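You operate a simulated robot arm through the tools that you are given. There is no shell and no other tool. Be economical: measure what you need, move in short steps, check, and stop when the job is done.

You run a simulated robot arm. Do the job below in one go: nothing can be reset, and whatever is moved stays where it is left.

## Task
Take the tape measure with the smallest size on its label from the top of the board stack and leave it on the shelf under the sorter. Put the brown cube on top of the white film roll on the top of the sample bench. Fetch the small float and set it on top of the yellow rubber block. Put the small white cup labelled "J-21" from the top of the sample bench on the teal panel and the small white cup marked "J-24" on the top of the fixings bench. Do these in any order. Set down upright: small float.

The check looks at the end state, three seconds after you hand in, the way a careful person would. Anything else that was tipped, shoved, dropped, spilled or broken makes it a failure.

## Robot
A 7-joint arm with a two-finger parallel gripper on a trunk, on a base that drives. Base frame: it is fixed to the floor where the robot stands at the start and does not move with it; the origin is under the middle of the robot, x ahead of it, y to its left, z up. Lengths are in m, angles in rad, forces in N, time in s.
With the tool pointing down near the work surface it reaches from about 0.1 to 0.66 m from the robot's upright axis, wherever it stands. Its first joint turns from -2.897 to 2.897 rad. Places, roughly: brown cube (3x3x3 cm) [2.3, 0.5, 0.8]; shelf under the sorter [2, 0.4, 0.4]; small float (4x6x7 cm) [3.5, 0.5, 0.4]; small white cup [3.75, 0.25, 0.75]; tape measure [0.5, 0, 0.75]; teal panel (22x16x2 cm) [3.3, 0.5, 0.8]; top of the fixings bench [1.6, 0.4, 0.8]; white film roll (8x8x12 cm) [3.7, 0.1, 0.9]; yellow rubber block (10x6x5 cm) [-0.7, -0.7, 0.4]. Payload 1.57 kg.
Tool frame: the origin (TCP) lies between the finger pads and is the grasp point; the fingertips stand 0.03 m ahead of it; z points along the fingers, y is the line along which they close. Largest opening 0.11 m; finger width 0.024, thickness 0.012; the body of the gripper, 0.048 by 0.112 m, starts 0.078 m behind the TCP.
Orientation is told as [roll, pitch, yaw] about the base's x, y, z axes, in that order, counted from this pose: with the fingers straight down and closing along the base's y, the tool's x points along the base's -x, its y along +y and its z along -z.

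## Interface
- The arm moves only by the tool move_arm. Its argument "series" is a list that holds one entry, the list of rows, each a list of 7 numbers: the finger opening in m, from 0 to 0.11, then the shift along the base's x, y, z in m, then the turn, a rotation vector about the base's x, y, z in rad. In form: [[[jaw, tx, ty, tz, rx, ry, rz], ...]]. A call has 1 to 20 rows; each row shifts and turns the commanded pose from where the row before left it. A row lasts 0.2 s, in which the tool goes at most 0.05 m and 0.15 rad; a call with a longer step from one row to the next is refused whole, and so is a gripper value outside its range. Where a pose cannot be reached the arm comes as near as it can. A force on the tool above 40 N (or 10 N above the force at the start of the call, whichever is more), or a blocked arm, ends the call early, and 0.2 s more pass. Each finger travels about 0.045 m/s and halts on what it meets, pressing with about 38 N; the grip force reading is that of the motor and also rises with nothing between the fingers. The clock runs only during rows and for 0.2 s after the last one: add rows that do not move to give the fingers time. It gives the time, the measured TCP pose, the force on the tool (base axes), the opening and the grip force at its end, in the units of the frame above (readings bear some noise), with the torque about the TCP (base axes, N m) and any sound that the robot's microphone picked up.
- Cameras (640 x 400 px; columns grow to the right, rows downward): "scene" is now at [-0.0252, 0.083, 1.429]; the picture's right is [-0.87, -0.49, 0.00], its down [-0.39, 0.69, -0.61] and it looks along [0.30, -0.53, -0.79] (base axes); focal length 288 px, centre (320, 200). "wrist" rides on the gripper at [0.07, 0.016, -0.141] in the tool frame; the picture's right is [-0.23, 0.97, 0.00], its down [-0.86, -0.20, -0.48] and it looks along [-0.47, -0.11, 0.88] (tool axes); focal length 222 px, centre (320, 200). There is no depth. A picture from a camera that has moved, and an enlarged one, comes with that camera's place and axes in the base frame and with its lens. The place of the scene camera against the robot may be out by one fixed shift of up to 0.012 m in any direction.
- get_image(camera): a new picture of that camera. The clock stands still meanwhile.
- slide_trunk(by): slides the trunk up (or, below 0, down) by that many m; the arm and the scene camera ride with it, the base frame stays. It gives what a move gives, with no picture.
- steer(legs): drives the robot by 1 to 6 legs, each [ahead, turn to the left] in m and rad, along the robot's own axes; the way and the turn of a leg run together, so that a leg with both is an arc; at most 1.5 m and 3.142 rad a leg. The arm and the cameras ride along, it lands a little off, and it stops where it bumps. It gives what a move gives.
- aim_head(pan, tilt): turns the head with the scene camera to pan (to the left, within 2.705 rad either way) and tilt (down, from -0.506 to 1.204), counted from straight ahead of the robot. It gives what a move gives.
- enlarge(camera, box): a new picture of the part [left, top, right, bottom] of that camera's present view, enlarged. The clock stands still meanwhile.
- finish_job(): hands the job in; it is judged then, once.

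Work in short steps. Places have to be worked out from the pictures, the camera data and where the tool is seen: move nearer, look again, correct. Check each grasp and each placing, and mend what went wrong. You have 165 turns and 108 pictures in all, those below and enlarged ones among them. Open the gripper and draw the arm clear of the work before you hand the job in, unless the task says otherwise.

The tools are called after "Request:" by a JSON object that holds its "op" and its "data". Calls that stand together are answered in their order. move_arm: Moves the arm, as the interface text tells. Its arguments: {"type":"object","properties":{"series":{"type":"array"}},"required":["series"]} The other tools are called the same way: slide_trunk (by) slides the trunk up or down; steer (legs) drives the base; aim_head (pan, tilt) turns the head that bears the scene camera; get_image (camera) takes a picture; enlarge (camera, box) takes an enlarged picture of a part of a camera's view; finish_job () hands the job in.

At the start:

```text
t: 0.0
ee_pos: [0.0692, -0.4076, 1.0041]
tool_rot: [0.0, 0.0, 0.001]
ft_force: [-0.3, 0.2, -1.0]
moment: [-0.03, 0.04, 0.03]
opening: 0.11
grasp_force: 0.0
trunk travel left (down, up): [-0.375, 0.215]
robot x, y, heading: [0.0028, 0.0015, -0.005]
head pan, tilt: [-1.056, 0.918]
```

scene: 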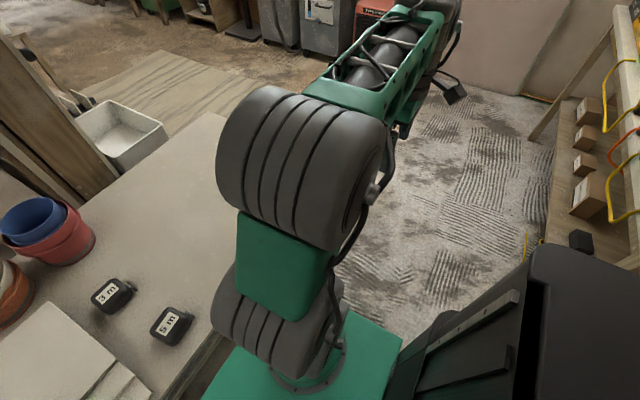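
wrist: 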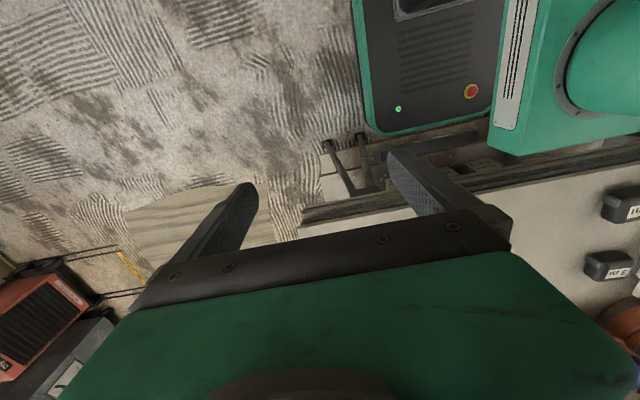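

I'll begin by looking around: the tape measures are ahead of the robot, so I pan the head to straight ahead.

Request:
{"op": "aim_head", "data": {"pan": 0.0, "tilt": 0.8}}

Request:
{"op": "get_image", "data": {"camera": "scene"}}

```text
t: 1.3
ee_pos: [0.0684, -0.4082, 1.0039]
tool_rot: [0.001, 0.0, 0.0]
ft_force: [0.1, -0.1, -0.3]
moment: [-0.02, -0.03, 0.03]
opening: 0.1101
grasp_force: 0.1
trunk travel left (down, up): [-0.375, 0.215]
robot x, y, heading: [0.0012, 0.001, -0.0]
head pan, tilt: [0.0, 0.799]
```

```text
105 pictures are left
camera scene: at [0.0188, 0.1479, 1.4382], right [0.0, -1.0, 0.0], down [-0.72, 0.0, -0.7], along [0.7, 0.0, -0.72], focal length 288 px, centre (320, 200)
```

scene: 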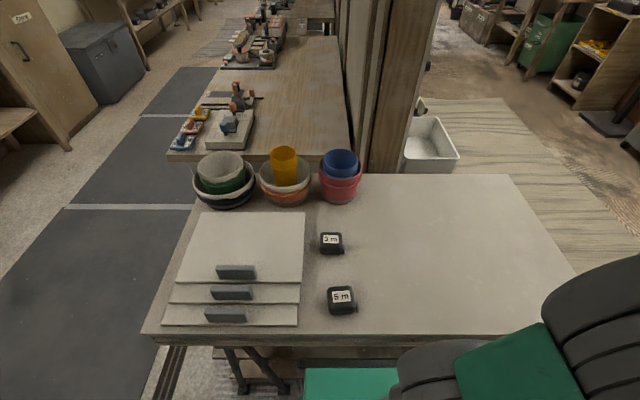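

Two tapes are visible; I enlarge to read the labels and look around.

Request:
{"op": "enlarge", "data": {"camera": "scene", "box": [140, 130, 400, 340]}}

Request:
{"op": "enlarge", "data": {"camera": "scene", "box": [160, 0, 360, 160]}}

Request:
{"op": "aim_head", "data": {"pan": 0.0, "tilt": 0.3}}

Request:
{"op": "get_image", "data": {"camera": "scene"}}

Request:
{"op": "aim_head", "data": {"pan": -0.9, "tilt": 0.3}}

Request:
{"op": "get_image", "data": {"camera": "scene"}}

Request:
{"op": "aim_head", "data": {"pan": -2.2, "tilt": 0.6}}

Request:
{"op": "get_image", "data": {"camera": "scene"}}

Request:
{"op": "aim_head", "data": {"pan": 1.3, "tilt": 0.5}}

Request:
{"op": "get_image", "data": {"camera": "scene"}}

```text
1.90 times, centred on (270, 235) of scene
camera zoom: at [0.0188, 0.1479, 1.4382], right [0.0, -1.0, 0.0], down [-0.72, 0.0, -0.7], along [0.7, 0.0, -0.72], focal length 550 px, centre (415, 133)
```

zoom: 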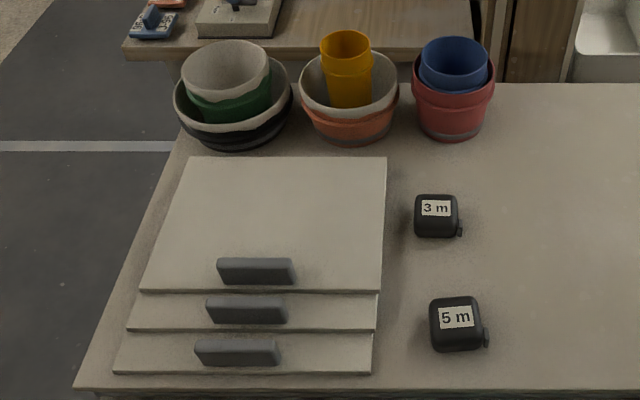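

```text
2.50 times, centred on (260, 80) of scene
camera zoom: at [0.0188, 0.1479, 1.4382], right [0.0, -1.0, 0.0], down [-0.72, 0.0, -0.7], along [0.7, 0.0, -0.72], focal length 721 px, centre (470, 500)
```

zoom: 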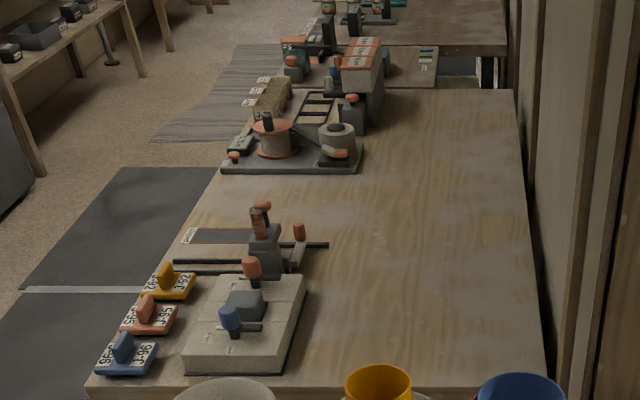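

```text
t: 2.2
ee_pos: [0.0689, -0.4087, 1.0043]
tool_rot: [0.0, 0.001, 0.0]
ft_force: [0.7, 0.5, -0.4]
moment: [0.01, -0.04, 0.04]
opening: 0.1099
grasp_force: 0.1
trunk travel left (down, up): [-0.375, 0.215]
robot x, y, heading: [0.0032, -0.0032, 0.0]
head pan, tilt: [0.0, 0.3]
```

```text
102 pictures are left
camera scene: at [0.0315, 0.1479, 1.4824], right [0.0, -1.0, 0.0], down [-0.3, 0.0, -0.95], along [0.95, 0.0, -0.3], focal length 288 px, centre (320, 200)
```

scene: 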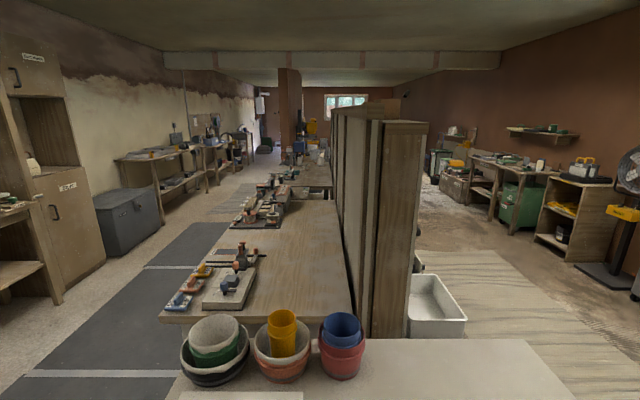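

```text
t: 3.4
ee_pos: [0.069, -0.4082, 1.0046]
tool_rot: [0.0, 0.0, 0.001]
ft_force: [-0.5, 0.4, -0.1]
moment: [0.02, 0.01, -0.03]
opening: 0.11
grasp_force: 0.0
trunk travel left (down, up): [-0.375, 0.215]
robot x, y, heading: [-0.001, -0.0024, 0.0]
head pan, tilt: [-0.901, 0.3]
```

```text
101 pictures are left
camera scene: at [-0.0038, 0.0748, 1.4825], right [-0.78, -0.62, 0.0], down [-0.18, 0.23, -0.96], along [0.59, -0.75, -0.3], focal length 288 px, centre (320, 200)
```

scene: 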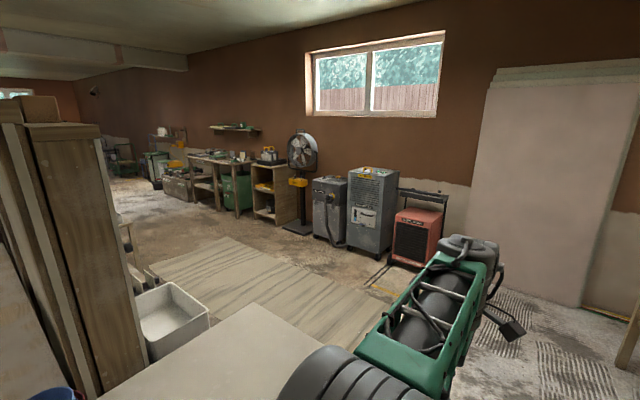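

```text
t: 4.9
ee_pos: [0.0698, -0.4098, 1.0027]
tool_rot: [0.0, 0.0, 0.001]
ft_force: [0.3, 0.0, -0.5]
moment: [-0.01, -0.01, 0.02]
opening: 0.1099
grasp_force: 0.1
trunk travel left (down, up): [-0.375, 0.215]
robot x, y, heading: [0.0009, 0.0042, -0.001]
head pan, tilt: [-2.201, 0.6]
```

```text
100 pictures are left
camera scene: at [-0.1139, 0.0765, 1.455], right [-0.81, 0.59, 0.0], down [0.33, 0.46, -0.83], along [-0.49, -0.67, -0.56], focal length 288 px, centre (320, 200)
```

scene: 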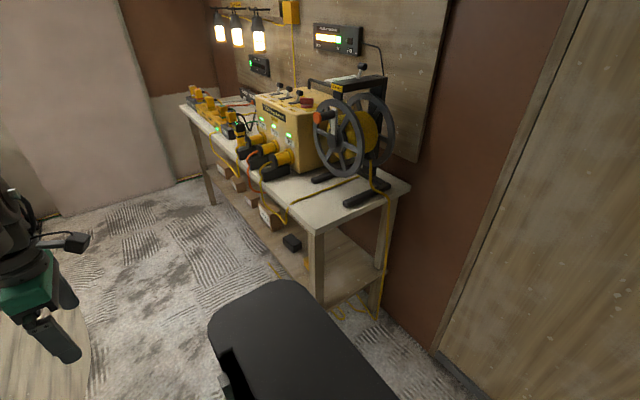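

```text
t: 7.8
ee_pos: [0.0691, -0.4083, 1.0037]
tool_rot: [0.001, 0.001, 0.0]
ft_force: [-0.3, -0.3, 0.3]
moment: [0.01, 0.0, 0.02]
opening: 0.1102
grasp_force: 0.1
trunk travel left (down, up): [-0.375, 0.215]
robot x, y, heading: [0.0028, -0.002, 0.001]
head pan, tilt: [1.3, 0.499]
```

```text
99 pictures are left
camera scene: at [-0.0375, 0.2356, 1.4641], right [0.96, -0.27, 0.0], down [-0.13, -0.46, -0.88], along [0.23, 0.85, -0.48], focal length 288 px, centre (320, 200)
```

scene: 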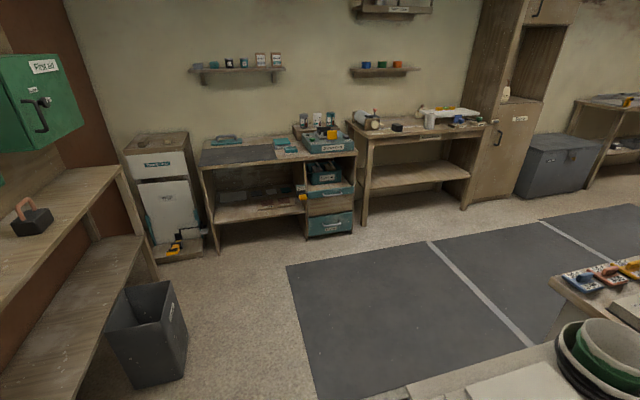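

The 3 m tape looks smallest, around (0.53, 0.11). I swing the tool over there at the present height and look with the wrist camera.

Request:
{"op": "move_arm", "data": {"series": [[[0.08, 0.028, 0.038, 0, 0, 0, 0], [0.08, 0.028, 0.038, 0, 0, 0, 0], [0.08, 0.028, 0.038, 0, 0, 0, 0], [0.08, 0.028, 0.038, 0, 0, 0, 0], [0.08, 0.028, 0.038, 0, 0, 0, 0], [0.08, 0.028, 0.038, 0, 0, 0, 0], [0.08, 0.028, 0.038, 0, 0, 0, 0], [0.08, 0.028, 0.038, 0, 0, 0, 0], [0.08, 0.028, 0.038, 0, 0, 0, 0], [0.08, 0.028, 0.038, 0, 0, 0, 0], [0.08, 0.028, 0.038, 0, 0, 0, 0], [0.08, 0.028, 0.038, 0, 0, 0, 0], [0.08, 0.02, 0.03, 0, 0, 0, 0]]]}}

Request:
{"op": "get_image", "data": {"camera": "wrist"}}

Request:
{"op": "aim_head", "data": {"pan": 0.0, "tilt": 0.8}}

Request:
{"op": "get_image", "data": {"camera": "scene"}}

```text
t: 10.6
ee_pos: [0.426, 0.0779, 1.0054]
tool_rot: [0.0, -0.001, 0.001]
ft_force: [0.2, 0.6, 0.5]
moment: [0.01, 0.03, 0.02]
opening: 0.0799
grasp_force: 0.0
trunk travel left (down, up): [-0.375, 0.215]
robot x, y, heading: [0.0008, 0.0018, 0.003]
head pan, tilt: [1.3, 0.499]
```

```text
98 pictures are left
camera wrist: at [0.3569, 0.0957, 1.1463], right [0.23, 0.97, 0.0], down [0.85, -0.2, 0.48], along [0.47, -0.11, -0.88], focal length 222 px, centre (320, 200)
```

wrist: 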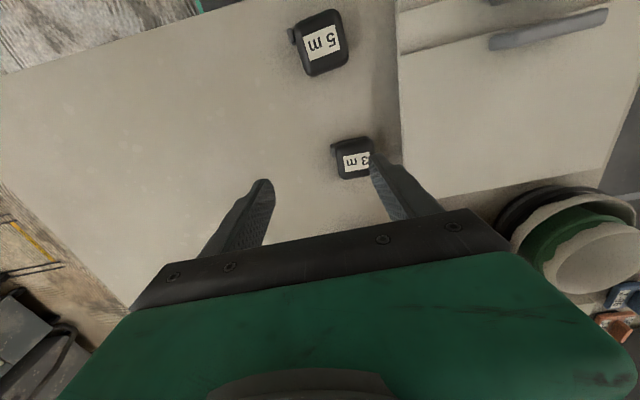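

```text
t: 12.1
ee_pos: [0.4265, 0.0777, 1.005]
tool_rot: [0.0, 0.0, -0.001]
ft_force: [0.0, -0.5, 0.4]
moment: [-0.01, 0.03, 0.02]
opening: 0.0798
grasp_force: 0.0
trunk travel left (down, up): [-0.375, 0.215]
robot x, y, heading: [-0.0012, 0.0008, -0.002]
head pan, tilt: [0.0, 0.799]
```

```text
97 pictures are left
camera scene: at [0.0189, 0.1481, 1.4382], right [0.0, -1.0, 0.0], down [-0.72, 0.0, -0.7], along [0.7, 0.0, -0.72], focal length 288 px, centre (320, 200)
```

scene: 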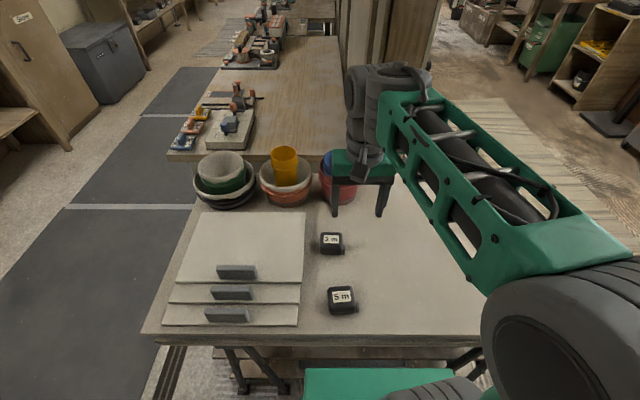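

Triangulating puts the 3 m tape near (0.47, 0.12) with its top at z≈0.8. I move over it, lower a little, and look again.

Request:
{"op": "move_arm", "data": {"series": [[[0.09, 0.02, 0.021, -0.03, 0, 0, 0], [0.09, 0.02, 0.021, -0.03, 0, 0, 0], [0.09, 0, 0, -0.03, 0, 0, 0], [0.09, 0, 0, 0, 0, 0, 0]]]}}

Request:
{"op": "get_image", "data": {"camera": "wrist"}}

```text
t: 13.1
ee_pos: [0.4664, 0.1203, 0.912]
tool_rot: [-0.001, 0.001, 0.001]
ft_force: [0.2, 0.3, -0.8]
moment: [0.0, 0.02, 0.0]
opening: 0.0899
grasp_force: 0.0
trunk travel left (down, up): [-0.375, 0.215]
robot x, y, heading: [0.0014, 0.0002, -0.001]
head pan, tilt: [0.0, 0.799]
```

```text
96 pictures are left
camera wrist: at [0.3955, 0.1374, 1.0548], right [0.23, 0.97, 0.0], down [0.85, -0.2, 0.48], along [0.47, -0.11, -0.88], focal length 222 px, centre (320, 200)
```

wrist: 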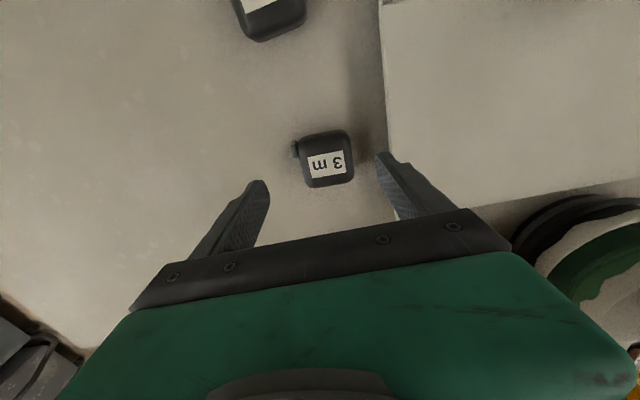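

The label top comes out at about (0.483, 0.125, 0.80). Since it must go onto a low shelf, I'll grasp it with the tool pitched 45° forward; first pitch the tool in place above it.

Request:
{"op": "move_arm", "data": {"series": [[[0.09, -0.005, 0.001, 0, 0, -0.131, 0], [0.09, -0.005, 0.001, 0, 0, -0.131, 0], [0.09, 0, 0.001, 0, 0, -0.131, 0], [0.09, 0, 0.001, 0, 0, -0.131, 0], [0.09, 0, 0.001, -0.01, 0, -0.131, 0], [0.09, 0, 0, -0.01, 0, -0.131, 0], [0.09, 0, 0, 0, 0, 0, 0]]]}}

Request:
{"op": "get_image", "data": {"camera": "wrist"}}

Request:
{"op": "get_image", "data": {"camera": "scene"}}

```text
t: 14.7
ee_pos: [0.4541, 0.1251, 0.8926]
tool_rot: [0.0, -0.79, 0.0]
ft_force: [0.5, -0.1, 0.0]
moment: [0.0, 0.01, 0.01]
opening: 0.0899
grasp_force: 0.2
trunk travel left (down, up): [-0.375, 0.215]
robot x, y, heading: [0.0004, 0.0004, 0.002]
head pan, tilt: [0.0, 0.799]
```

```text
95 pictures are left
camera wrist: at [0.3058, 0.1424, 0.9438], right [0.16, 0.97, 0.16], down [0.26, -0.2, 0.94], along [0.95, -0.11, -0.29], focal length 222 px, centre (320, 200)
```

wrist: 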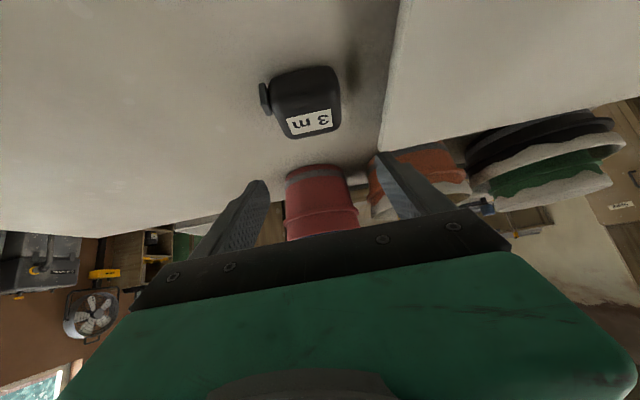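

```text
94 pictures are left
camera scene: at [0.0188, 0.148, 1.4382], right [0.0, -1.0, 0.0], down [-0.72, 0.0, -0.7], along [0.7, 0.0, -0.72], focal length 288 px, centre (320, 200)
```

scene: 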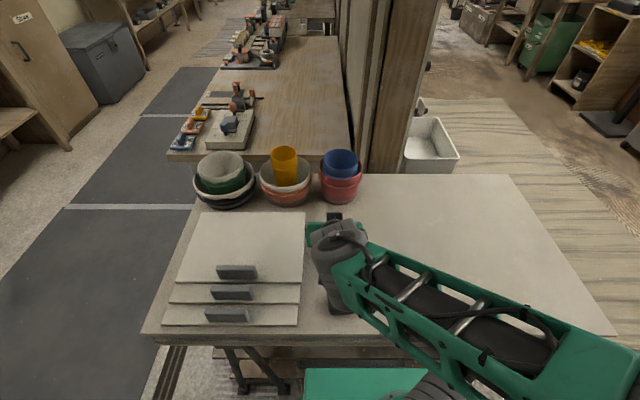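

Pitched grasp pose is reachable. Tape spans x≈0.46–0.52 centred y≈0.124; I descend to straddle it.

Request:
{"op": "move_arm", "data": {"series": [[[0.09, 0.008, -0.001, -0.02, 0, 0, 0], [0.09, 0.008, 0, -0.02, 0, 0, 0], [0.09, 0.004, 0, -0.02, 0, 0, 0], [0.09, 0, 0, 0, 0, 0, 0]]]}}

Request:
{"op": "get_image", "data": {"camera": "wrist"}}

Request:
{"op": "get_image", "data": {"camera": "scene"}}

```text
t: 15.7
ee_pos: [0.4748, 0.1253, 0.8332]
tool_rot: [-0.001, -0.787, 0.001]
ft_force: [-0.1, -0.4, -0.2]
moment: [0.01, 0.0, -0.02]
opening: 0.0899
grasp_force: 0.0
trunk travel left (down, up): [-0.375, 0.215]
robot x, y, heading: [-0.0001, 0.0028, 0.003]
head pan, tilt: [0.0, 0.799]
```

```text
93 pictures are left
camera wrist: at [0.326, 0.1416, 0.884], right [0.16, 0.97, 0.16], down [0.27, -0.2, 0.94], along [0.95, -0.11, -0.29], focal length 222 px, centre (320, 200)
```

wrist: 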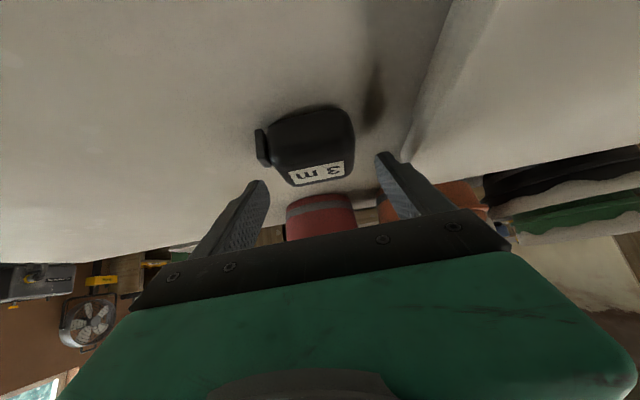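

```text
92 pictures are left
camera scene: at [0.019, 0.1481, 1.4381], right [0.0, -1.0, 0.0], down [-0.72, 0.0, -0.7], along [0.7, 0.0, -0.72], focal length 288 px, centre (320, 200)
```

scene: 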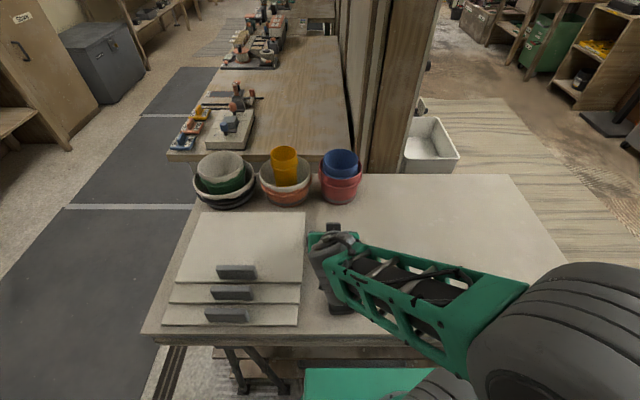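

Tape is centred between the fingers. The board edge on the left is near, so I narrow the opening to 0.07 and go down the last bit, staying slightly forward of the side nub.

Request:
{"op": "move_arm", "data": {"series": [[[0.07, 0.004, 0, 0, 0, 0, 0], [0.07, 0.004, 0, -0.005, 0, 0, 0], [0.07, 0, 0, -0.008, 0, 0, 0], [0.07, 0, 0, -0.008, 0, 0, 0], [0.07, 0, 0, 0, 0, 0, 0]]]}}

Request:
{"op": "get_image", "data": {"camera": "wrist"}}

```text
t: 16.9
ee_pos: [0.483, 0.1254, 0.8124]
tool_rot: [0.0, -0.789, -0.001]
ft_force: [-0.6, -0.4, -0.2]
moment: [0.02, -0.01, 0.02]
opening: 0.0703
grasp_force: 0.0
trunk travel left (down, up): [-0.375, 0.215]
robot x, y, heading: [0.0006, -0.0009, 0.004]
head pan, tilt: [0.0, 0.799]
```

```text
91 pictures are left
camera wrist: at [0.3334, 0.1414, 0.863], right [0.16, 0.97, 0.16], down [0.27, -0.2, 0.94], along [0.95, -0.11, -0.29], focal length 222 px, centre (320, 200)
```

wrist: 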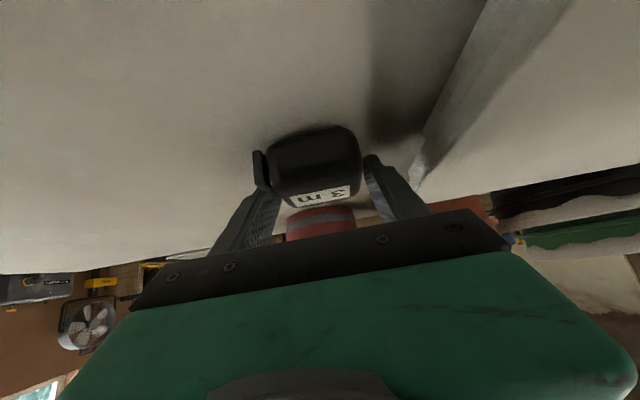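

Fingers straddle the tape well; I go 8 mm lower and close.

Request:
{"op": "move_arm", "data": {"series": [[[0.07, 0, 0, -0.005, 0, 0, 0], [0.07, 0.001, 0, -0.003, 0, 0, 0], [0.04, 0, 0, 0, 0, 0, 0], [0.02, 0, 0, 0, 0, 0, 0], [0.02, 0, 0, 0, 0, 0, 0], [0.02, 0, 0, 0, 0, 0, 0]]]}}

Request:
{"op": "get_image", "data": {"camera": "wrist"}}

```text
t: 17.7
ee_pos: [0.485, 0.1235, 0.8102]
tool_rot: [0.005, -0.798, -0.004]
ft_force: [-3.8, 0.4, 13.7]
moment: [-0.5, -0.02, -0.25]
opening: 0.0621
grasp_force: 8.9
trunk travel left (down, up): [-0.375, 0.215]
robot x, y, heading: [-0.0022, 0.0009, 0.001]
head pan, tilt: [0.0, 0.799]
stopped in row 4: the force on the tool passed its limit (the readings are from after the stop); the commanded pose is now the measured one
```

```text
90 pictures are left
camera wrist: at [0.336, 0.1417, 0.8581], right [0.16, 0.97, 0.17], down [0.25, -0.2, 0.95], along [0.95, -0.11, -0.28], focal length 222 px, centre (320, 200)
```

wrist: 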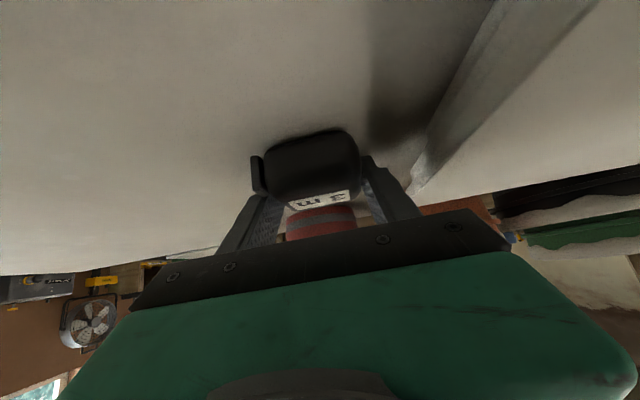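

The left fingertip met something (upward force at its side, likely the nub). I back up a few mm, reopen and enlarge.

Request:
{"op": "move_arm", "data": {"series": [[[0.07, 0, 0, 0.004, 0, 0, 0], [0.07, 0, 0, 0.004, 0, 0, 0], [0.07, 0, 0, 0, 0, 0, 0]]]}}

Request:
{"op": "enlarge", "data": {"camera": "wrist", "box": [200, 100, 440, 250]}}

```text
t: 18.5
ee_pos: [0.4849, 0.1242, 0.8152]
tool_rot: [0.001, -0.792, -0.005]
ft_force: [0.7, 0.6, 0.0]
moment: [0.02, 0.0, 0.0]
opening: 0.0702
grasp_force: 0.1
trunk travel left (down, up): [-0.375, 0.215]
robot x, y, heading: [0.0015, 0.0001, 0.004]
head pan, tilt: [0.0, 0.799]
```

```text
2.67 times, centred on (320, 175) of wrist
camera zoom: at [0.3357, 0.1413, 0.8642], right [0.16, 0.97, 0.16], down [0.26, -0.2, 0.94], along [0.95, -0.11, -0.29], focal length 592 px, centre (320, 267)
```

zoom: 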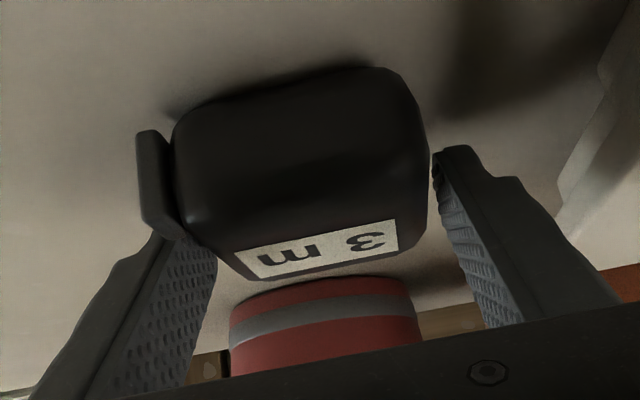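

The hook tab sits on the near left side of the tape; I raise slightly, shift 12 mm forward so the left finger passes beyond it, then lower.

Request:
{"op": "move_arm", "data": {"series": [[[0.07, 0, 0.001, 0.008, 0, 0, 0], [0.07, 0.008, 0, 0, 0, 0, 0], [0.07, 0.005, 0, 0, 0, 0, 0], [0.07, 0, 0, -0.008, 0, 0, 0], [0.07, 0, 0, -0.006, 0, 0, 0], [0.07, 0, 0, -0.003, 0, 0, 0], [0.07, 0, 0, 0, 0, 0, 0]]]}}

Request:
{"op": "enlarge", "data": {"camera": "wrist", "box": [200, 100, 440, 250]}}

```text
t: 20.1
ee_pos: [0.4971, 0.1265, 0.8108]
tool_rot: [0.003, -0.799, -0.003]
ft_force: [-13.7, -1.5, 24.3]
moment: [-0.94, 0.08, -0.37]
opening: 0.071
grasp_force: 0.2
trunk travel left (down, up): [-0.375, 0.215]
robot x, y, heading: [-0.0043, -0.0004, 0.002]
head pan, tilt: [0.0, 0.799]
```

```text
2.67 times, centred on (320, 175) of wrist
camera zoom: at [0.3476, 0.1429, 0.858], right [0.16, 0.97, 0.16], down [0.25, -0.2, 0.95], along [0.95, -0.11, -0.28], focal length 592 px, centre (320, 267)
```

zoom: 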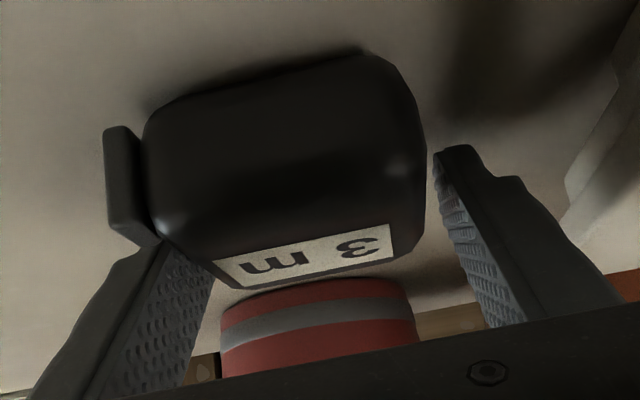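

Still touching the tab. I raise and bring the tool nearly vertical (pitch −0.2), which keeps the finger clear of the tab.

Request:
{"op": "move_arm", "data": {"series": [[[0.07, 0, 0, 0.025, 0, 0, 0], [0.07, 0, 0, 0.025, 0, 0.12, 0], [0.07, 0, 0, 0, 0, 0.12, 0], [0.07, 0, 0, 0, 0, 0.12, 0], [0.07, 0, -0.002, 0, 0, 0.12, 0], [0.07, 0, 0, 0, 0, 0.12, 0], [0.07, 0, 0, -0.01, 0, 0, 0], [0.07, 0, 0, 0, 0, 0, 0]]]}}

Request:
{"op": "get_image", "data": {"camera": "wrist"}}

```text
t: 21.9
ee_pos: [0.4965, 0.1229, 0.8462]
tool_rot: [-0.001, -0.193, -0.001]
ft_force: [-0.2, 0.2, -0.1]
moment: [0.0, 0.05, -0.01]
opening: 0.0698
grasp_force: 0.0
trunk travel left (down, up): [-0.375, 0.215]
robot x, y, heading: [0.0001, -0.0034, 0.001]
head pan, tilt: [0.0, 0.799]
```

```text
87 pictures are left
camera wrist: at [0.4026, 0.1409, 0.9713], right [0.23, 0.97, 0.04], down [0.75, -0.2, 0.63], along [0.62, -0.11, -0.77], focal length 222 px, centre (320, 200)
```

wrist: 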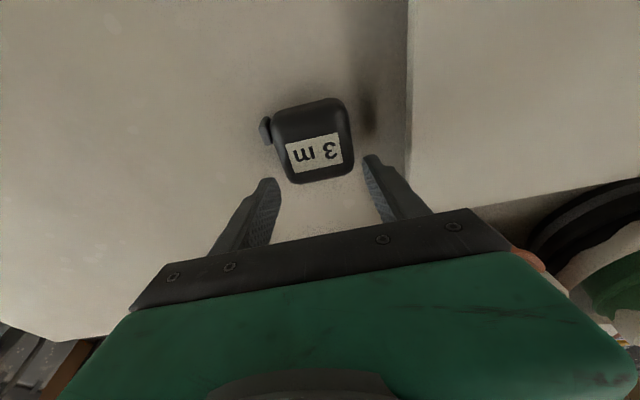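

Aligned, with the tab at x≤0.472 and the finger edge at ≈0.484. Lowering and closing.

Request:
{"op": "move_arm", "data": {"series": [[[0.07, 0.001, 0.001, -0.015, 0, 0, 0], [0.07, 0, 0, -0.013, 0, 0, 0], [0.07, 0, 0, -0.008, 0, 0, 0], [0.07, 0, 0, 0, 0, 0, 0]]]}}

Request:
{"op": "enlarge", "data": {"camera": "wrist", "box": [200, 80, 440, 230]}}

```text
t: 22.9
ee_pos: [0.4987, 0.1248, 0.8109]
tool_rot: [0.0, -0.193, -0.003]
ft_force: [-3.0, -0.3, 7.8]
moment: [0.28, 0.14, 0.17]
opening: 0.0697
grasp_force: 0.1
trunk travel left (down, up): [-0.375, 0.215]
robot x, y, heading: [-0.003, -0.0013, -0.001]
head pan, tilt: [0.0, 0.799]
```

```text
2.67 times, centred on (320, 155) of wrist
camera zoom: at [0.403, 0.1418, 0.9369], right [0.23, 0.97, 0.04], down [0.75, -0.2, 0.63], along [0.63, -0.11, -0.77], focal length 592 px, centre (320, 320)
```

zoom: 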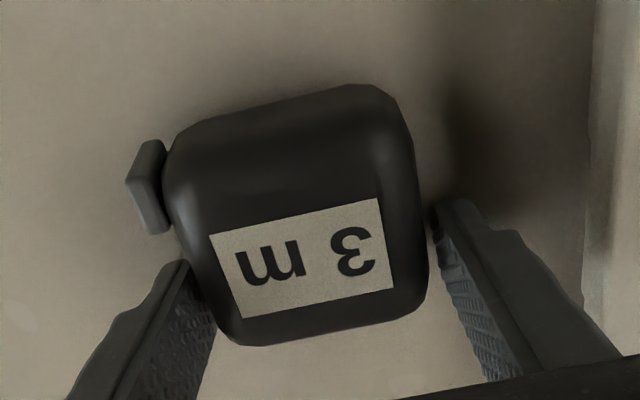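

The contact is the table itself (≈0.78), not the tab, so the 45° grasp is fine if held slightly higher. I raise, re-pitch and lower to z≈0.816.

Request:
{"op": "move_arm", "data": {"series": [[[0.07, 0, 0, 0.02, 0, 0, 0], [0.07, 0, 0, 0.015, 0, -0.12, 0], [0.07, 0, 0, 0, 0, -0.12, 0], [0.07, 0, 0, 0, 0, -0.12, 0], [0.07, -0.002, 0, 0, 0, -0.12, 0], [0.07, -0.002, 0, 0, 0, -0.11, 0], [0.07, 0, 0, -0.015, 0, 0, 0], [0.07, 0, 0, -0.014, 0, 0, 0], [0.07, 0, 0, 0, 0, 0, 0]]]}}

Request:
{"op": "enlarge", "data": {"camera": "wrist", "box": [200, 80, 440, 230]}}

```text
t: 24.9
ee_pos: [0.4939, 0.1236, 0.8162]
tool_rot: [0.002, -0.785, -0.003]
ft_force: [0.1, 0.6, -0.6]
moment: [0.0, 0.0, 0.04]
opening: 0.07
grasp_force: 0.1
trunk travel left (down, up): [-0.375, 0.215]
robot x, y, heading: [-0.002, 0.002, -0.001]
head pan, tilt: [0.0, 0.799]
```

```text
2.67 times, centred on (320, 155) of wrist
camera zoom: at [0.3462, 0.1415, 0.867], right [0.16, 0.97, 0.16], down [0.27, -0.2, 0.94], along [0.95, -0.11, -0.29], focal length 592 px, centre (320, 320)
```

zoom: 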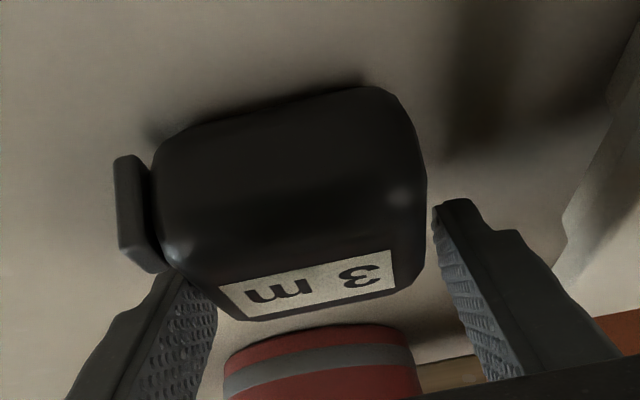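

Free of contact. Closing the fingers gently now.

Request:
{"op": "move_arm", "data": {"series": [[[0.06, 0, 0, 0, 0, 0, 0], [0.05, 0, 0, 0, 0, 0, 0], [0.03, 0, 0, 0, 0, 0, 0], [0.03, 0, 0, 0, 0, 0, 0]]]}}

Request:
{"op": "enlarge", "data": {"camera": "wrist", "box": [200, 80, 440, 230]}}

```text
t: 25.9
ee_pos: [0.4947, 0.125, 0.8153]
tool_rot: [0.002, -0.781, -0.004]
ft_force: [0.7, 0.5, -0.2]
moment: [0.0, -0.06, -0.01]
opening: 0.0615
grasp_force: 37.5
trunk travel left (down, up): [-0.375, 0.215]
robot x, y, heading: [-0.0055, -0.0011, 0.002]
head pan, tilt: [0.0, 0.799]
```

```text
2.67 times, centred on (320, 155) of wrist
camera zoom: at [0.3461, 0.1415, 0.8671], right [0.16, 0.97, 0.16], down [0.27, -0.2, 0.94], along [0.95, -0.11, -0.29], focal length 592 px, centre (320, 320)
```

zoom: 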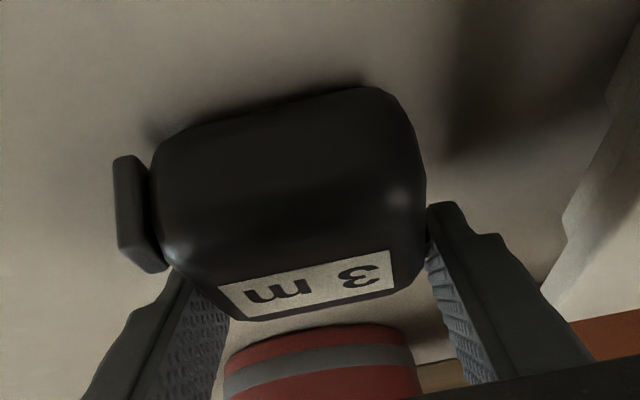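

Gripped at 0.0615 with 37 N. I lift it clear and check.

Request:
{"op": "move_arm", "data": {"series": [[[0.03, 0, 0, 0.01, 0, 0, 0], [0.03, 0, 0, 0.03, 0, 0, 0], [0.03, -0.01, 0, 0.04, 0, 0, 0], [0.03, -0.03, 0, 0.04, 0, 0, 0], [0.03, -0.04, 0, 0.03, 0, 0, 0], [0.03, -0.04, 0, 0.03, 0, 0, 0], [0.03, 0, 0, 0, 0, 0, 0]]]}}

Request:
{"op": "get_image", "data": {"camera": "wrist"}}

Request:
{"op": "get_image", "data": {"camera": "scene"}}

```text
t: 27.5
ee_pos: [0.377, 0.1237, 0.9949]
tool_rot: [0.001, -0.783, -0.003]
ft_force: [-0.8, -0.1, -1.3]
moment: [-0.01, -0.06, -0.01]
opening: 0.0617
grasp_force: 38.1
trunk travel left (down, up): [-0.375, 0.215]
robot x, y, heading: [0.0002, 0.0034, -0.0]
head pan, tilt: [0.0, 0.799]
```

```text
83 pictures are left
camera wrist: at [0.2287, 0.1409, 1.0465], right [0.16, 0.97, 0.16], down [0.27, -0.2, 0.94], along [0.95, -0.11, -0.29], focal length 222 px, centre (320, 200)
```

wrist: 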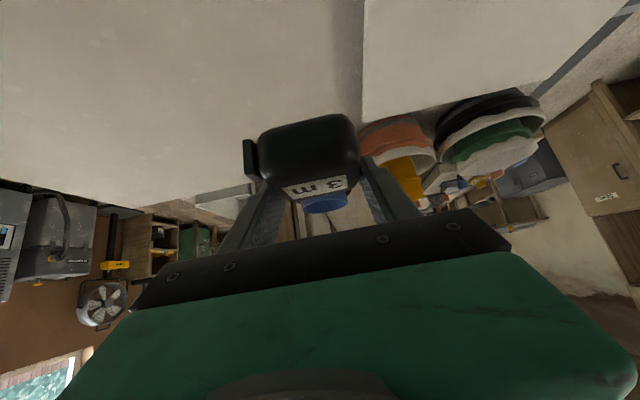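

```text
82 pictures are left
camera scene: at [0.0185, 0.1477, 1.4382], right [0.0, -1.0, 0.0], down [-0.72, 0.0, -0.7], along [0.7, 0.0, -0.72], focal length 288 px, centre (320, 200)
```

scene: 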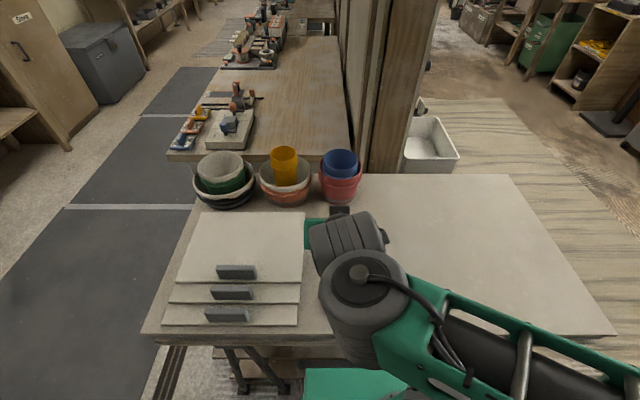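

Tape held securely. Now I raise it a bit, back off and drive around into the left aisle (y≈1.15), facing +x.

Request:
{"op": "move_arm", "data": {"series": [[[0.03, -0.02, -0.03, 0.04, 0, 0, 0], [0.03, -0.02, -0.03, 0.04, 0, 0, 0], [0.03, 0, -0.03, 0, 0, 0, 0]]]}}

Request:
{"op": "steer", "data": {"legs": [[-0.2, 0], [0, 1.571], [1.15, 0], [0, -1.571]]}}

Request:
{"op": "get_image", "data": {"camera": "scene"}}

```text
refused: row 1 steps farther than a row can; nothing moved
```

```text
t: 40.1
ee_pos: [-0.1562, 1.5436, 0.9956]
tool_rot: [0.0, -0.783, 1.101]
ft_force: [0.9, -0.4, -2.9]
moment: [0.01, 0.0, 0.02]
opening: 0.0618
grasp_force: 38.0
trunk travel left (down, up): [-0.375, 0.215]
robot x, y, heading: [-0.2015, 1.1474, 1.253]
head pan, tilt: [0.0, 0.799]
stopped in leg 4: the robot was blocked; the commanded pose is now the measured one
```

```text
81 pictures are left
camera scene: at [-0.3459, 1.2063, 1.4381], right [0.95, -0.31, 0.0], down [-0.22, -0.68, -0.7], along [0.22, 0.66, -0.72], focal length 288 px, centre (320, 200)
```

scene: 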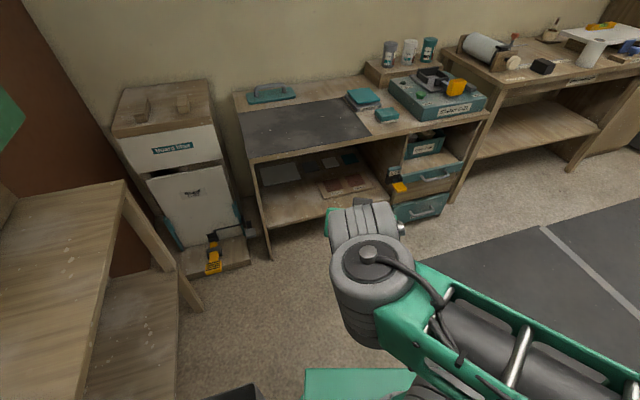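

The turn was blocked. I look to the right and behind/left to see what touches.

Request:
{"op": "aim_head", "data": {"pan": -1.3, "tilt": 1.0}}

Request:
{"op": "get_image", "data": {"camera": "scene"}}

Request:
{"op": "aim_head", "data": {"pan": 1.3, "tilt": 1.0}}

Request:
{"op": "get_image", "data": {"camera": "scene"}}

```text
t: 41.6
ee_pos: [-0.1557, 1.5444, 0.9957]
tool_rot: [0.0, -0.782, 1.101]
ft_force: [-0.3, 0.4, -2.1]
moment: [0.01, 0.0, 0.0]
opening: 0.0618
grasp_force: 38.0
trunk travel left (down, up): [-0.375, 0.215]
robot x, y, heading: [-0.205, 1.1447, 1.254]
head pan, tilt: [-1.3, 1.0]
```

```text
80 pictures are left
camera scene: at [-0.3009, 1.1271, 1.423], right [-0.04, -1.0, 0.0], down [-0.84, 0.04, -0.54], along [0.54, -0.02, -0.84], focal length 288 px, centre (320, 200)
```

scene: 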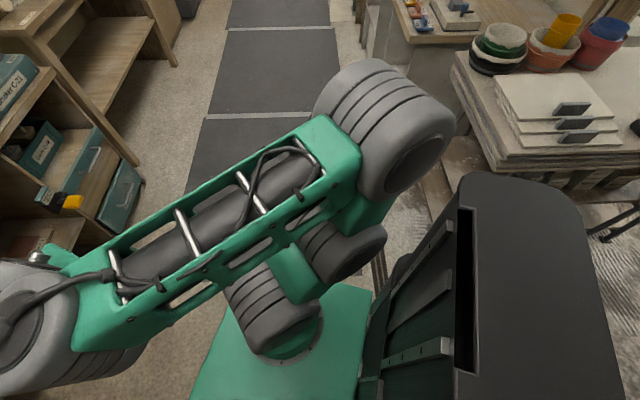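

```text
t: 43.9
ee_pos: [-0.1555, 1.5455, 0.9956]
tool_rot: [0.0, -0.782, 1.101]
ft_force: [-0.4, 0.3, -2.8]
moment: [0.01, 0.01, 0.0]
opening: 0.0615
grasp_force: 38.1
trunk travel left (down, up): [-0.375, 0.215]
robot x, y, heading: [-0.2045, 1.1484, 1.257]
head pan, tilt: [1.3, 1.0]
```

```text
79 pictures are left
camera scene: at [-0.4286, 1.1685, 1.423], right [0.55, 0.83, 0.0], down [0.7, -0.46, -0.54], along [-0.45, 0.3, -0.84], focal length 288 px, centre (320, 200)
```

scene: 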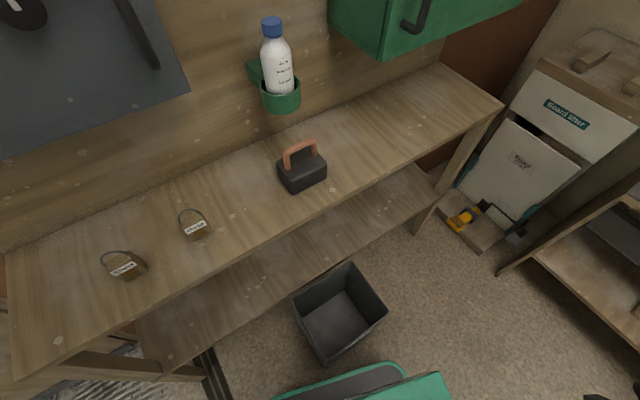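

The robot's left-rear has come up against the grey bin. I turn back slightly and look whether the bin is undisturbed.

Request:
{"op": "steer", "data": {"legs": [[0, 0.3]]}}

Request:
{"op": "aim_head", "data": {"pan": 1.2, "tilt": 0.8}}

Request:
{"op": "get_image", "data": {"camera": "scene"}}

```text
t: 45.3
ee_pos: [-0.2767, 1.541, 0.995]
tool_rot: [0.0, -0.781, 1.407]
ft_force: [-0.2, 0.0, -1.3]
moment: [0.01, -0.01, -0.01]
opening: 0.0615
grasp_force: 38.4
trunk travel left (down, up): [-0.375, 0.215]
robot x, y, heading: [-0.2055, 1.1466, 1.561]
head pan, tilt: [1.3, 1.0]
```

```text
t: 46.0
ee_pos: [-0.2776, 1.5407, 0.995]
tool_rot: [0.0, -0.78, 1.405]
ft_force: [-0.6, 0.4, -2.0]
moment: [0.03, 0.0, 0.03]
opening: 0.0617
grasp_force: 37.9
trunk travel left (down, up): [-0.375, 0.215]
robot x, y, heading: [-0.2004, 1.1402, 1.559]
head pan, tilt: [1.201, 0.799]
```

```text
78 pictures are left
camera scene: at [-0.435, 1.111, 1.4381], right [0.37, 0.93, 0.0], down [0.67, -0.27, -0.7], along [-0.65, 0.26, -0.72], focal length 288 px, centre (320, 200)
```

scene: 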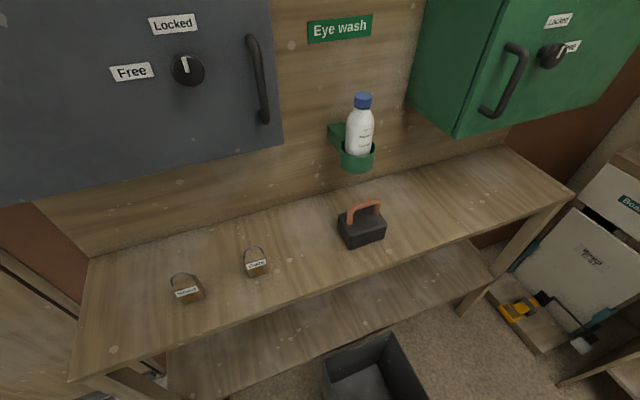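

The bin looks aligned with the bench edge and undisturbed. I back away to y≈0.75 first, then go diagonally to about (0.2, 1.2) and face +x.

Request:
{"op": "steer", "data": {"legs": [[-0.4, 0], [0, -0.7], [0.6, 0], [0, -0.86]]}}

Request:
{"op": "aim_head", "data": {"pan": -0.3, "tilt": 0.45}}

Request:
{"op": "get_image", "data": {"camera": "scene"}}

```text
t: 55.5
ee_pos: [0.5774, 1.286, 0.995]
tool_rot: [-0.001, -0.781, -0.131]
ft_force: [-0.4, -0.4, -2.6]
moment: [0.01, -0.05, -0.02]
opening: 0.0617
grasp_force: 38.1
trunk travel left (down, up): [-0.375, 0.215]
robot x, y, heading: [0.1866, 1.1969, 0.016]
head pan, tilt: [1.201, 0.799]
```

```text
t: 57.1
ee_pos: [0.579, 1.2864, 0.9954]
tool_rot: [0.0, -0.782, -0.133]
ft_force: [0.8, 0.6, -1.4]
moment: [0.01, -0.02, 0.03]
opening: 0.0617
grasp_force: 38.2
trunk travel left (down, up): [-0.375, 0.215]
robot x, y, heading: [0.1852, 1.2039, 0.019]
head pan, tilt: [-0.3, 0.45]
```

```text
77 pictures are left
camera scene: at [0.209, 1.3217, 1.4686], right [-0.28, -0.96, 0.0], down [-0.42, 0.12, -0.9], along [0.87, -0.25, -0.44], focal length 288 px, centre (320, 200)
```

scene: 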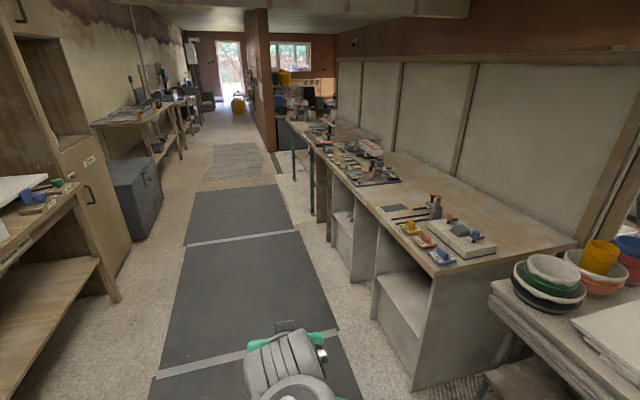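

The aisle is clear. I drive ahead to x≈1.4 and look right at the benches.

Request:
{"op": "steer", "data": {"legs": [[1.2, -0.018]]}}

Request:
{"op": "aim_head", "data": {"pan": -1.0, "tilt": 0.6}}

Request:
{"op": "get_image", "data": {"camera": "scene"}}

```text
t: 63.1
ee_pos: [1.7516, 1.3064, 0.9947]
tool_rot: [-0.001, -0.782, -0.138]
ft_force: [0.1, -0.1, -2.4]
moment: [0.0, -0.06, 0.01]
opening: 0.0618
grasp_force: 37.8
trunk travel left (down, up): [-0.375, 0.215]
robot x, y, heading: [1.3597, 1.2241, 0.012]
head pan, tilt: [-0.3, 0.45]
```

```text
t: 64.2
ee_pos: [1.7521, 1.3069, 0.9946]
tool_rot: [0.0, -0.781, -0.138]
ft_force: [-0.2, -0.2, -1.9]
moment: [-0.01, 0.01, 0.02]
opening: 0.0617
grasp_force: 38.2
trunk travel left (down, up): [-0.375, 0.215]
robot x, y, heading: [1.3585, 1.2264, 0.014]
head pan, tilt: [-1.0, 0.6]
```

```text
76 pictures are left
camera scene: at [1.3444, 1.2954, 1.455], right [-0.83, -0.55, 0.0], down [-0.31, 0.47, -0.83], along [0.46, -0.69, -0.56], focal length 288 px, centre (320, 200)
```

scene: 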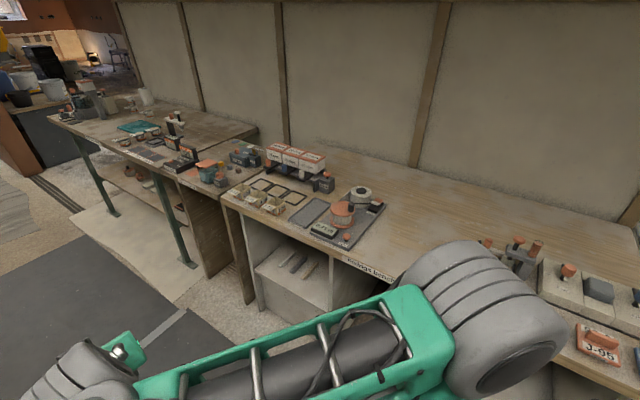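

Request:
{"op": "enlarge", "data": {"camera": "scene", "box": [30, 80, 270, 230]}}

Request:
{"op": "enlarge", "data": {"camera": "scene", "box": [200, 130, 440, 280]}}

```text
2.67 times, centred on (150, 155) of scene
camera zoom: at [1.3444, 1.2954, 1.455], right [-0.83, -0.55, 0.0], down [-0.31, 0.47, -0.83], along [0.46, -0.69, -0.56], focal length 769 px, centre (773, 320)
```

zoom: 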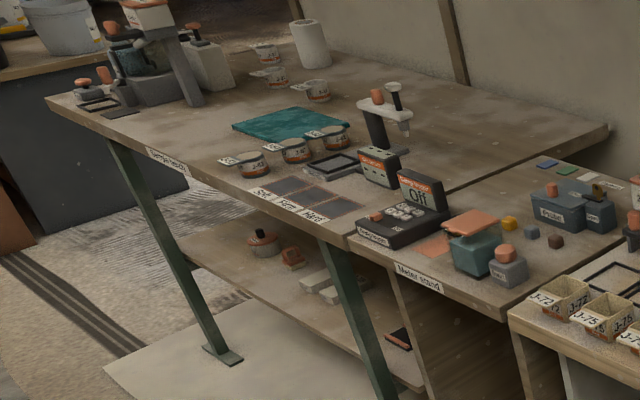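

```text
2.67 times, centred on (320, 205) of scene
camera zoom: at [1.3444, 1.2954, 1.455], right [-0.83, -0.55, 0.0], down [-0.31, 0.47, -0.83], along [0.46, -0.69, -0.56], focal length 769 px, centre (320, 187)
```

zoom: 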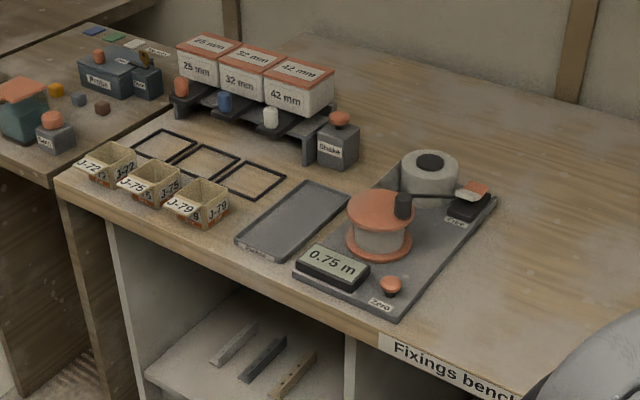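

Shelf under the sorter is the open compartment with three bars at about (2.0, 0.55, 0.4). I drive to x≈2.0 and turn to face it.

Request:
{"op": "steer", "data": {"legs": [[0.64, 0], [0, -1.585]]}}

Request:
{"op": "aim_head", "data": {"pan": 0.0, "tilt": 0.75}}

Request:
{"op": "get_image", "data": {"camera": "scene"}}

Request:
{"op": "get_image", "data": {"camera": "wrist"}}

```text
t: 71.6
ee_pos: [2.0673, 0.8367, 0.9951]
tool_rot: [0.0, -0.783, -1.732]
ft_force: [-0.1, -0.3, -2.2]
moment: [0.01, -0.01, -0.01]
opening: 0.0616
grasp_force: 38.1
trunk travel left (down, up): [-0.375, 0.215]
robot x, y, heading: [1.9952, 1.2345, -1.577]
head pan, tilt: [-1.0, 0.6]
```

```text
t: 72.9
ee_pos: [2.0668, 0.8362, 0.9943]
tool_rot: [0.001, -0.782, -1.732]
ft_force: [0.1, 0.1, -2.1]
moment: [-0.01, 0.03, 0.0]
opening: 0.0618
grasp_force: 38.2
trunk travel left (down, up): [-0.375, 0.215]
robot x, y, heading: [1.9941, 1.2311, -1.579]
head pan, tilt: [0.0, 0.75]
```

```text
73 pictures are left
camera scene: at [2.1443, 1.2003, 1.4422], right [-1.0, 0.01, 0.0], down [0.01, 0.68, -0.73], along [-0.01, -0.73, -0.68], focal length 288 px, centre (320, 200)
```

scene: 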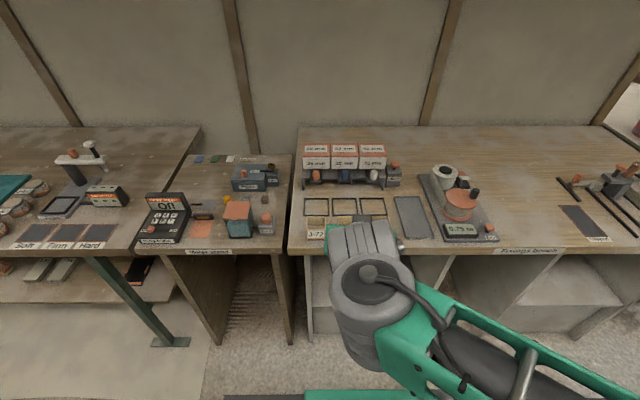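

```text
72 pictures are left
camera wrist: at [2.1071, 0.9818, 1.0461], right [0.93, -0.32, 0.16], down [-0.24, -0.23, 0.94], along [-0.26, -0.92, -0.3], focal length 222 px, centre (320, 200)
```

wrist: 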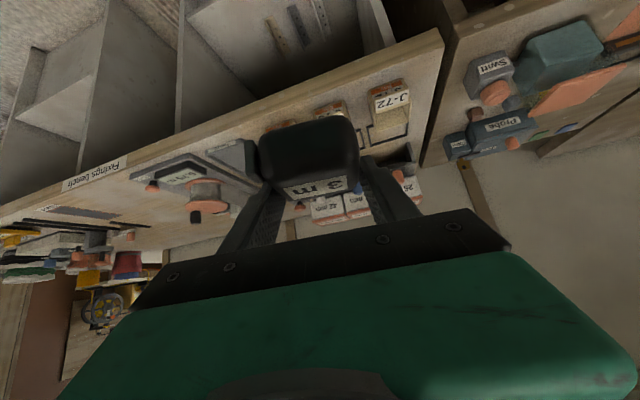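

The compartment spans x≈1.79–2.18 with bars at x≈1.92–2.08. I lower the trunk so the arm can look and reach into the shelf.

Request:
{"op": "slide_trunk", "data": {"by": -0.33}}

Request:
{"op": "get_image", "data": {"camera": "wrist"}}

Request:
{"op": "aim_head", "data": {"pan": 0.1, "tilt": 0.75}}

Request:
{"op": "get_image", "data": {"camera": "scene"}}

```text
t: 76.1
ee_pos: [2.0673, 0.8365, 0.6648]
tool_rot: [0.001, -0.781, -1.734]
ft_force: [0.1, 0.0, -2.4]
moment: [-0.03, 0.0, 0.01]
opening: 0.0617
grasp_force: 38.0
trunk travel left (down, up): [-0.045, 0.545]
robot x, y, heading: [1.9912, 1.2326, -1.582]
head pan, tilt: [0.0, 0.75]
```

```text
71 pictures are left
camera wrist: at [2.107, 0.9818, 0.7162], right [0.93, -0.32, 0.16], down [-0.24, -0.23, 0.94], along [-0.26, -0.92, -0.3], focal length 222 px, centre (320, 200)
```

wrist: 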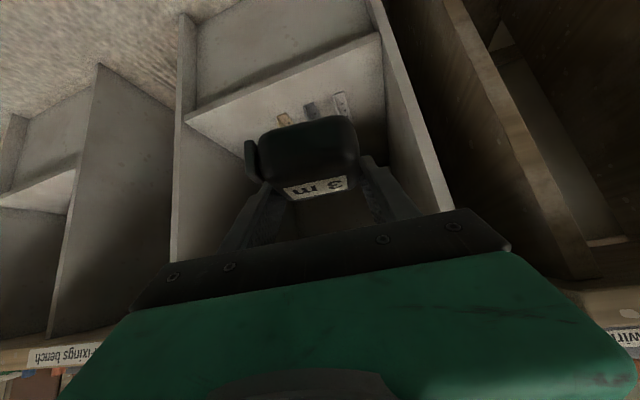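

```text
t: 76.8
ee_pos: [2.0663, 0.8361, 0.6648]
tool_rot: [0.0, -0.782, -1.734]
ft_force: [-0.9, 0.2, -1.7]
moment: [0.0, -0.01, -0.02]
opening: 0.0618
grasp_force: 38.1
trunk travel left (down, up): [-0.045, 0.545]
robot x, y, heading: [1.9915, 1.2343, -1.58]
head pan, tilt: [0.099, 0.75]
```

```text
70 pictures are left
camera scene: at [2.1526, 1.2007, 1.1121], right [-1.0, -0.09, 0.0], down [-0.06, 0.68, -0.73], along [0.07, -0.73, -0.68], focal length 288 px, centre (320, 200)
```

scene: 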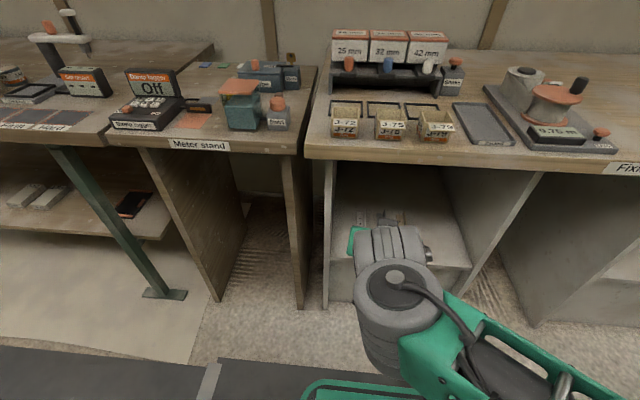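

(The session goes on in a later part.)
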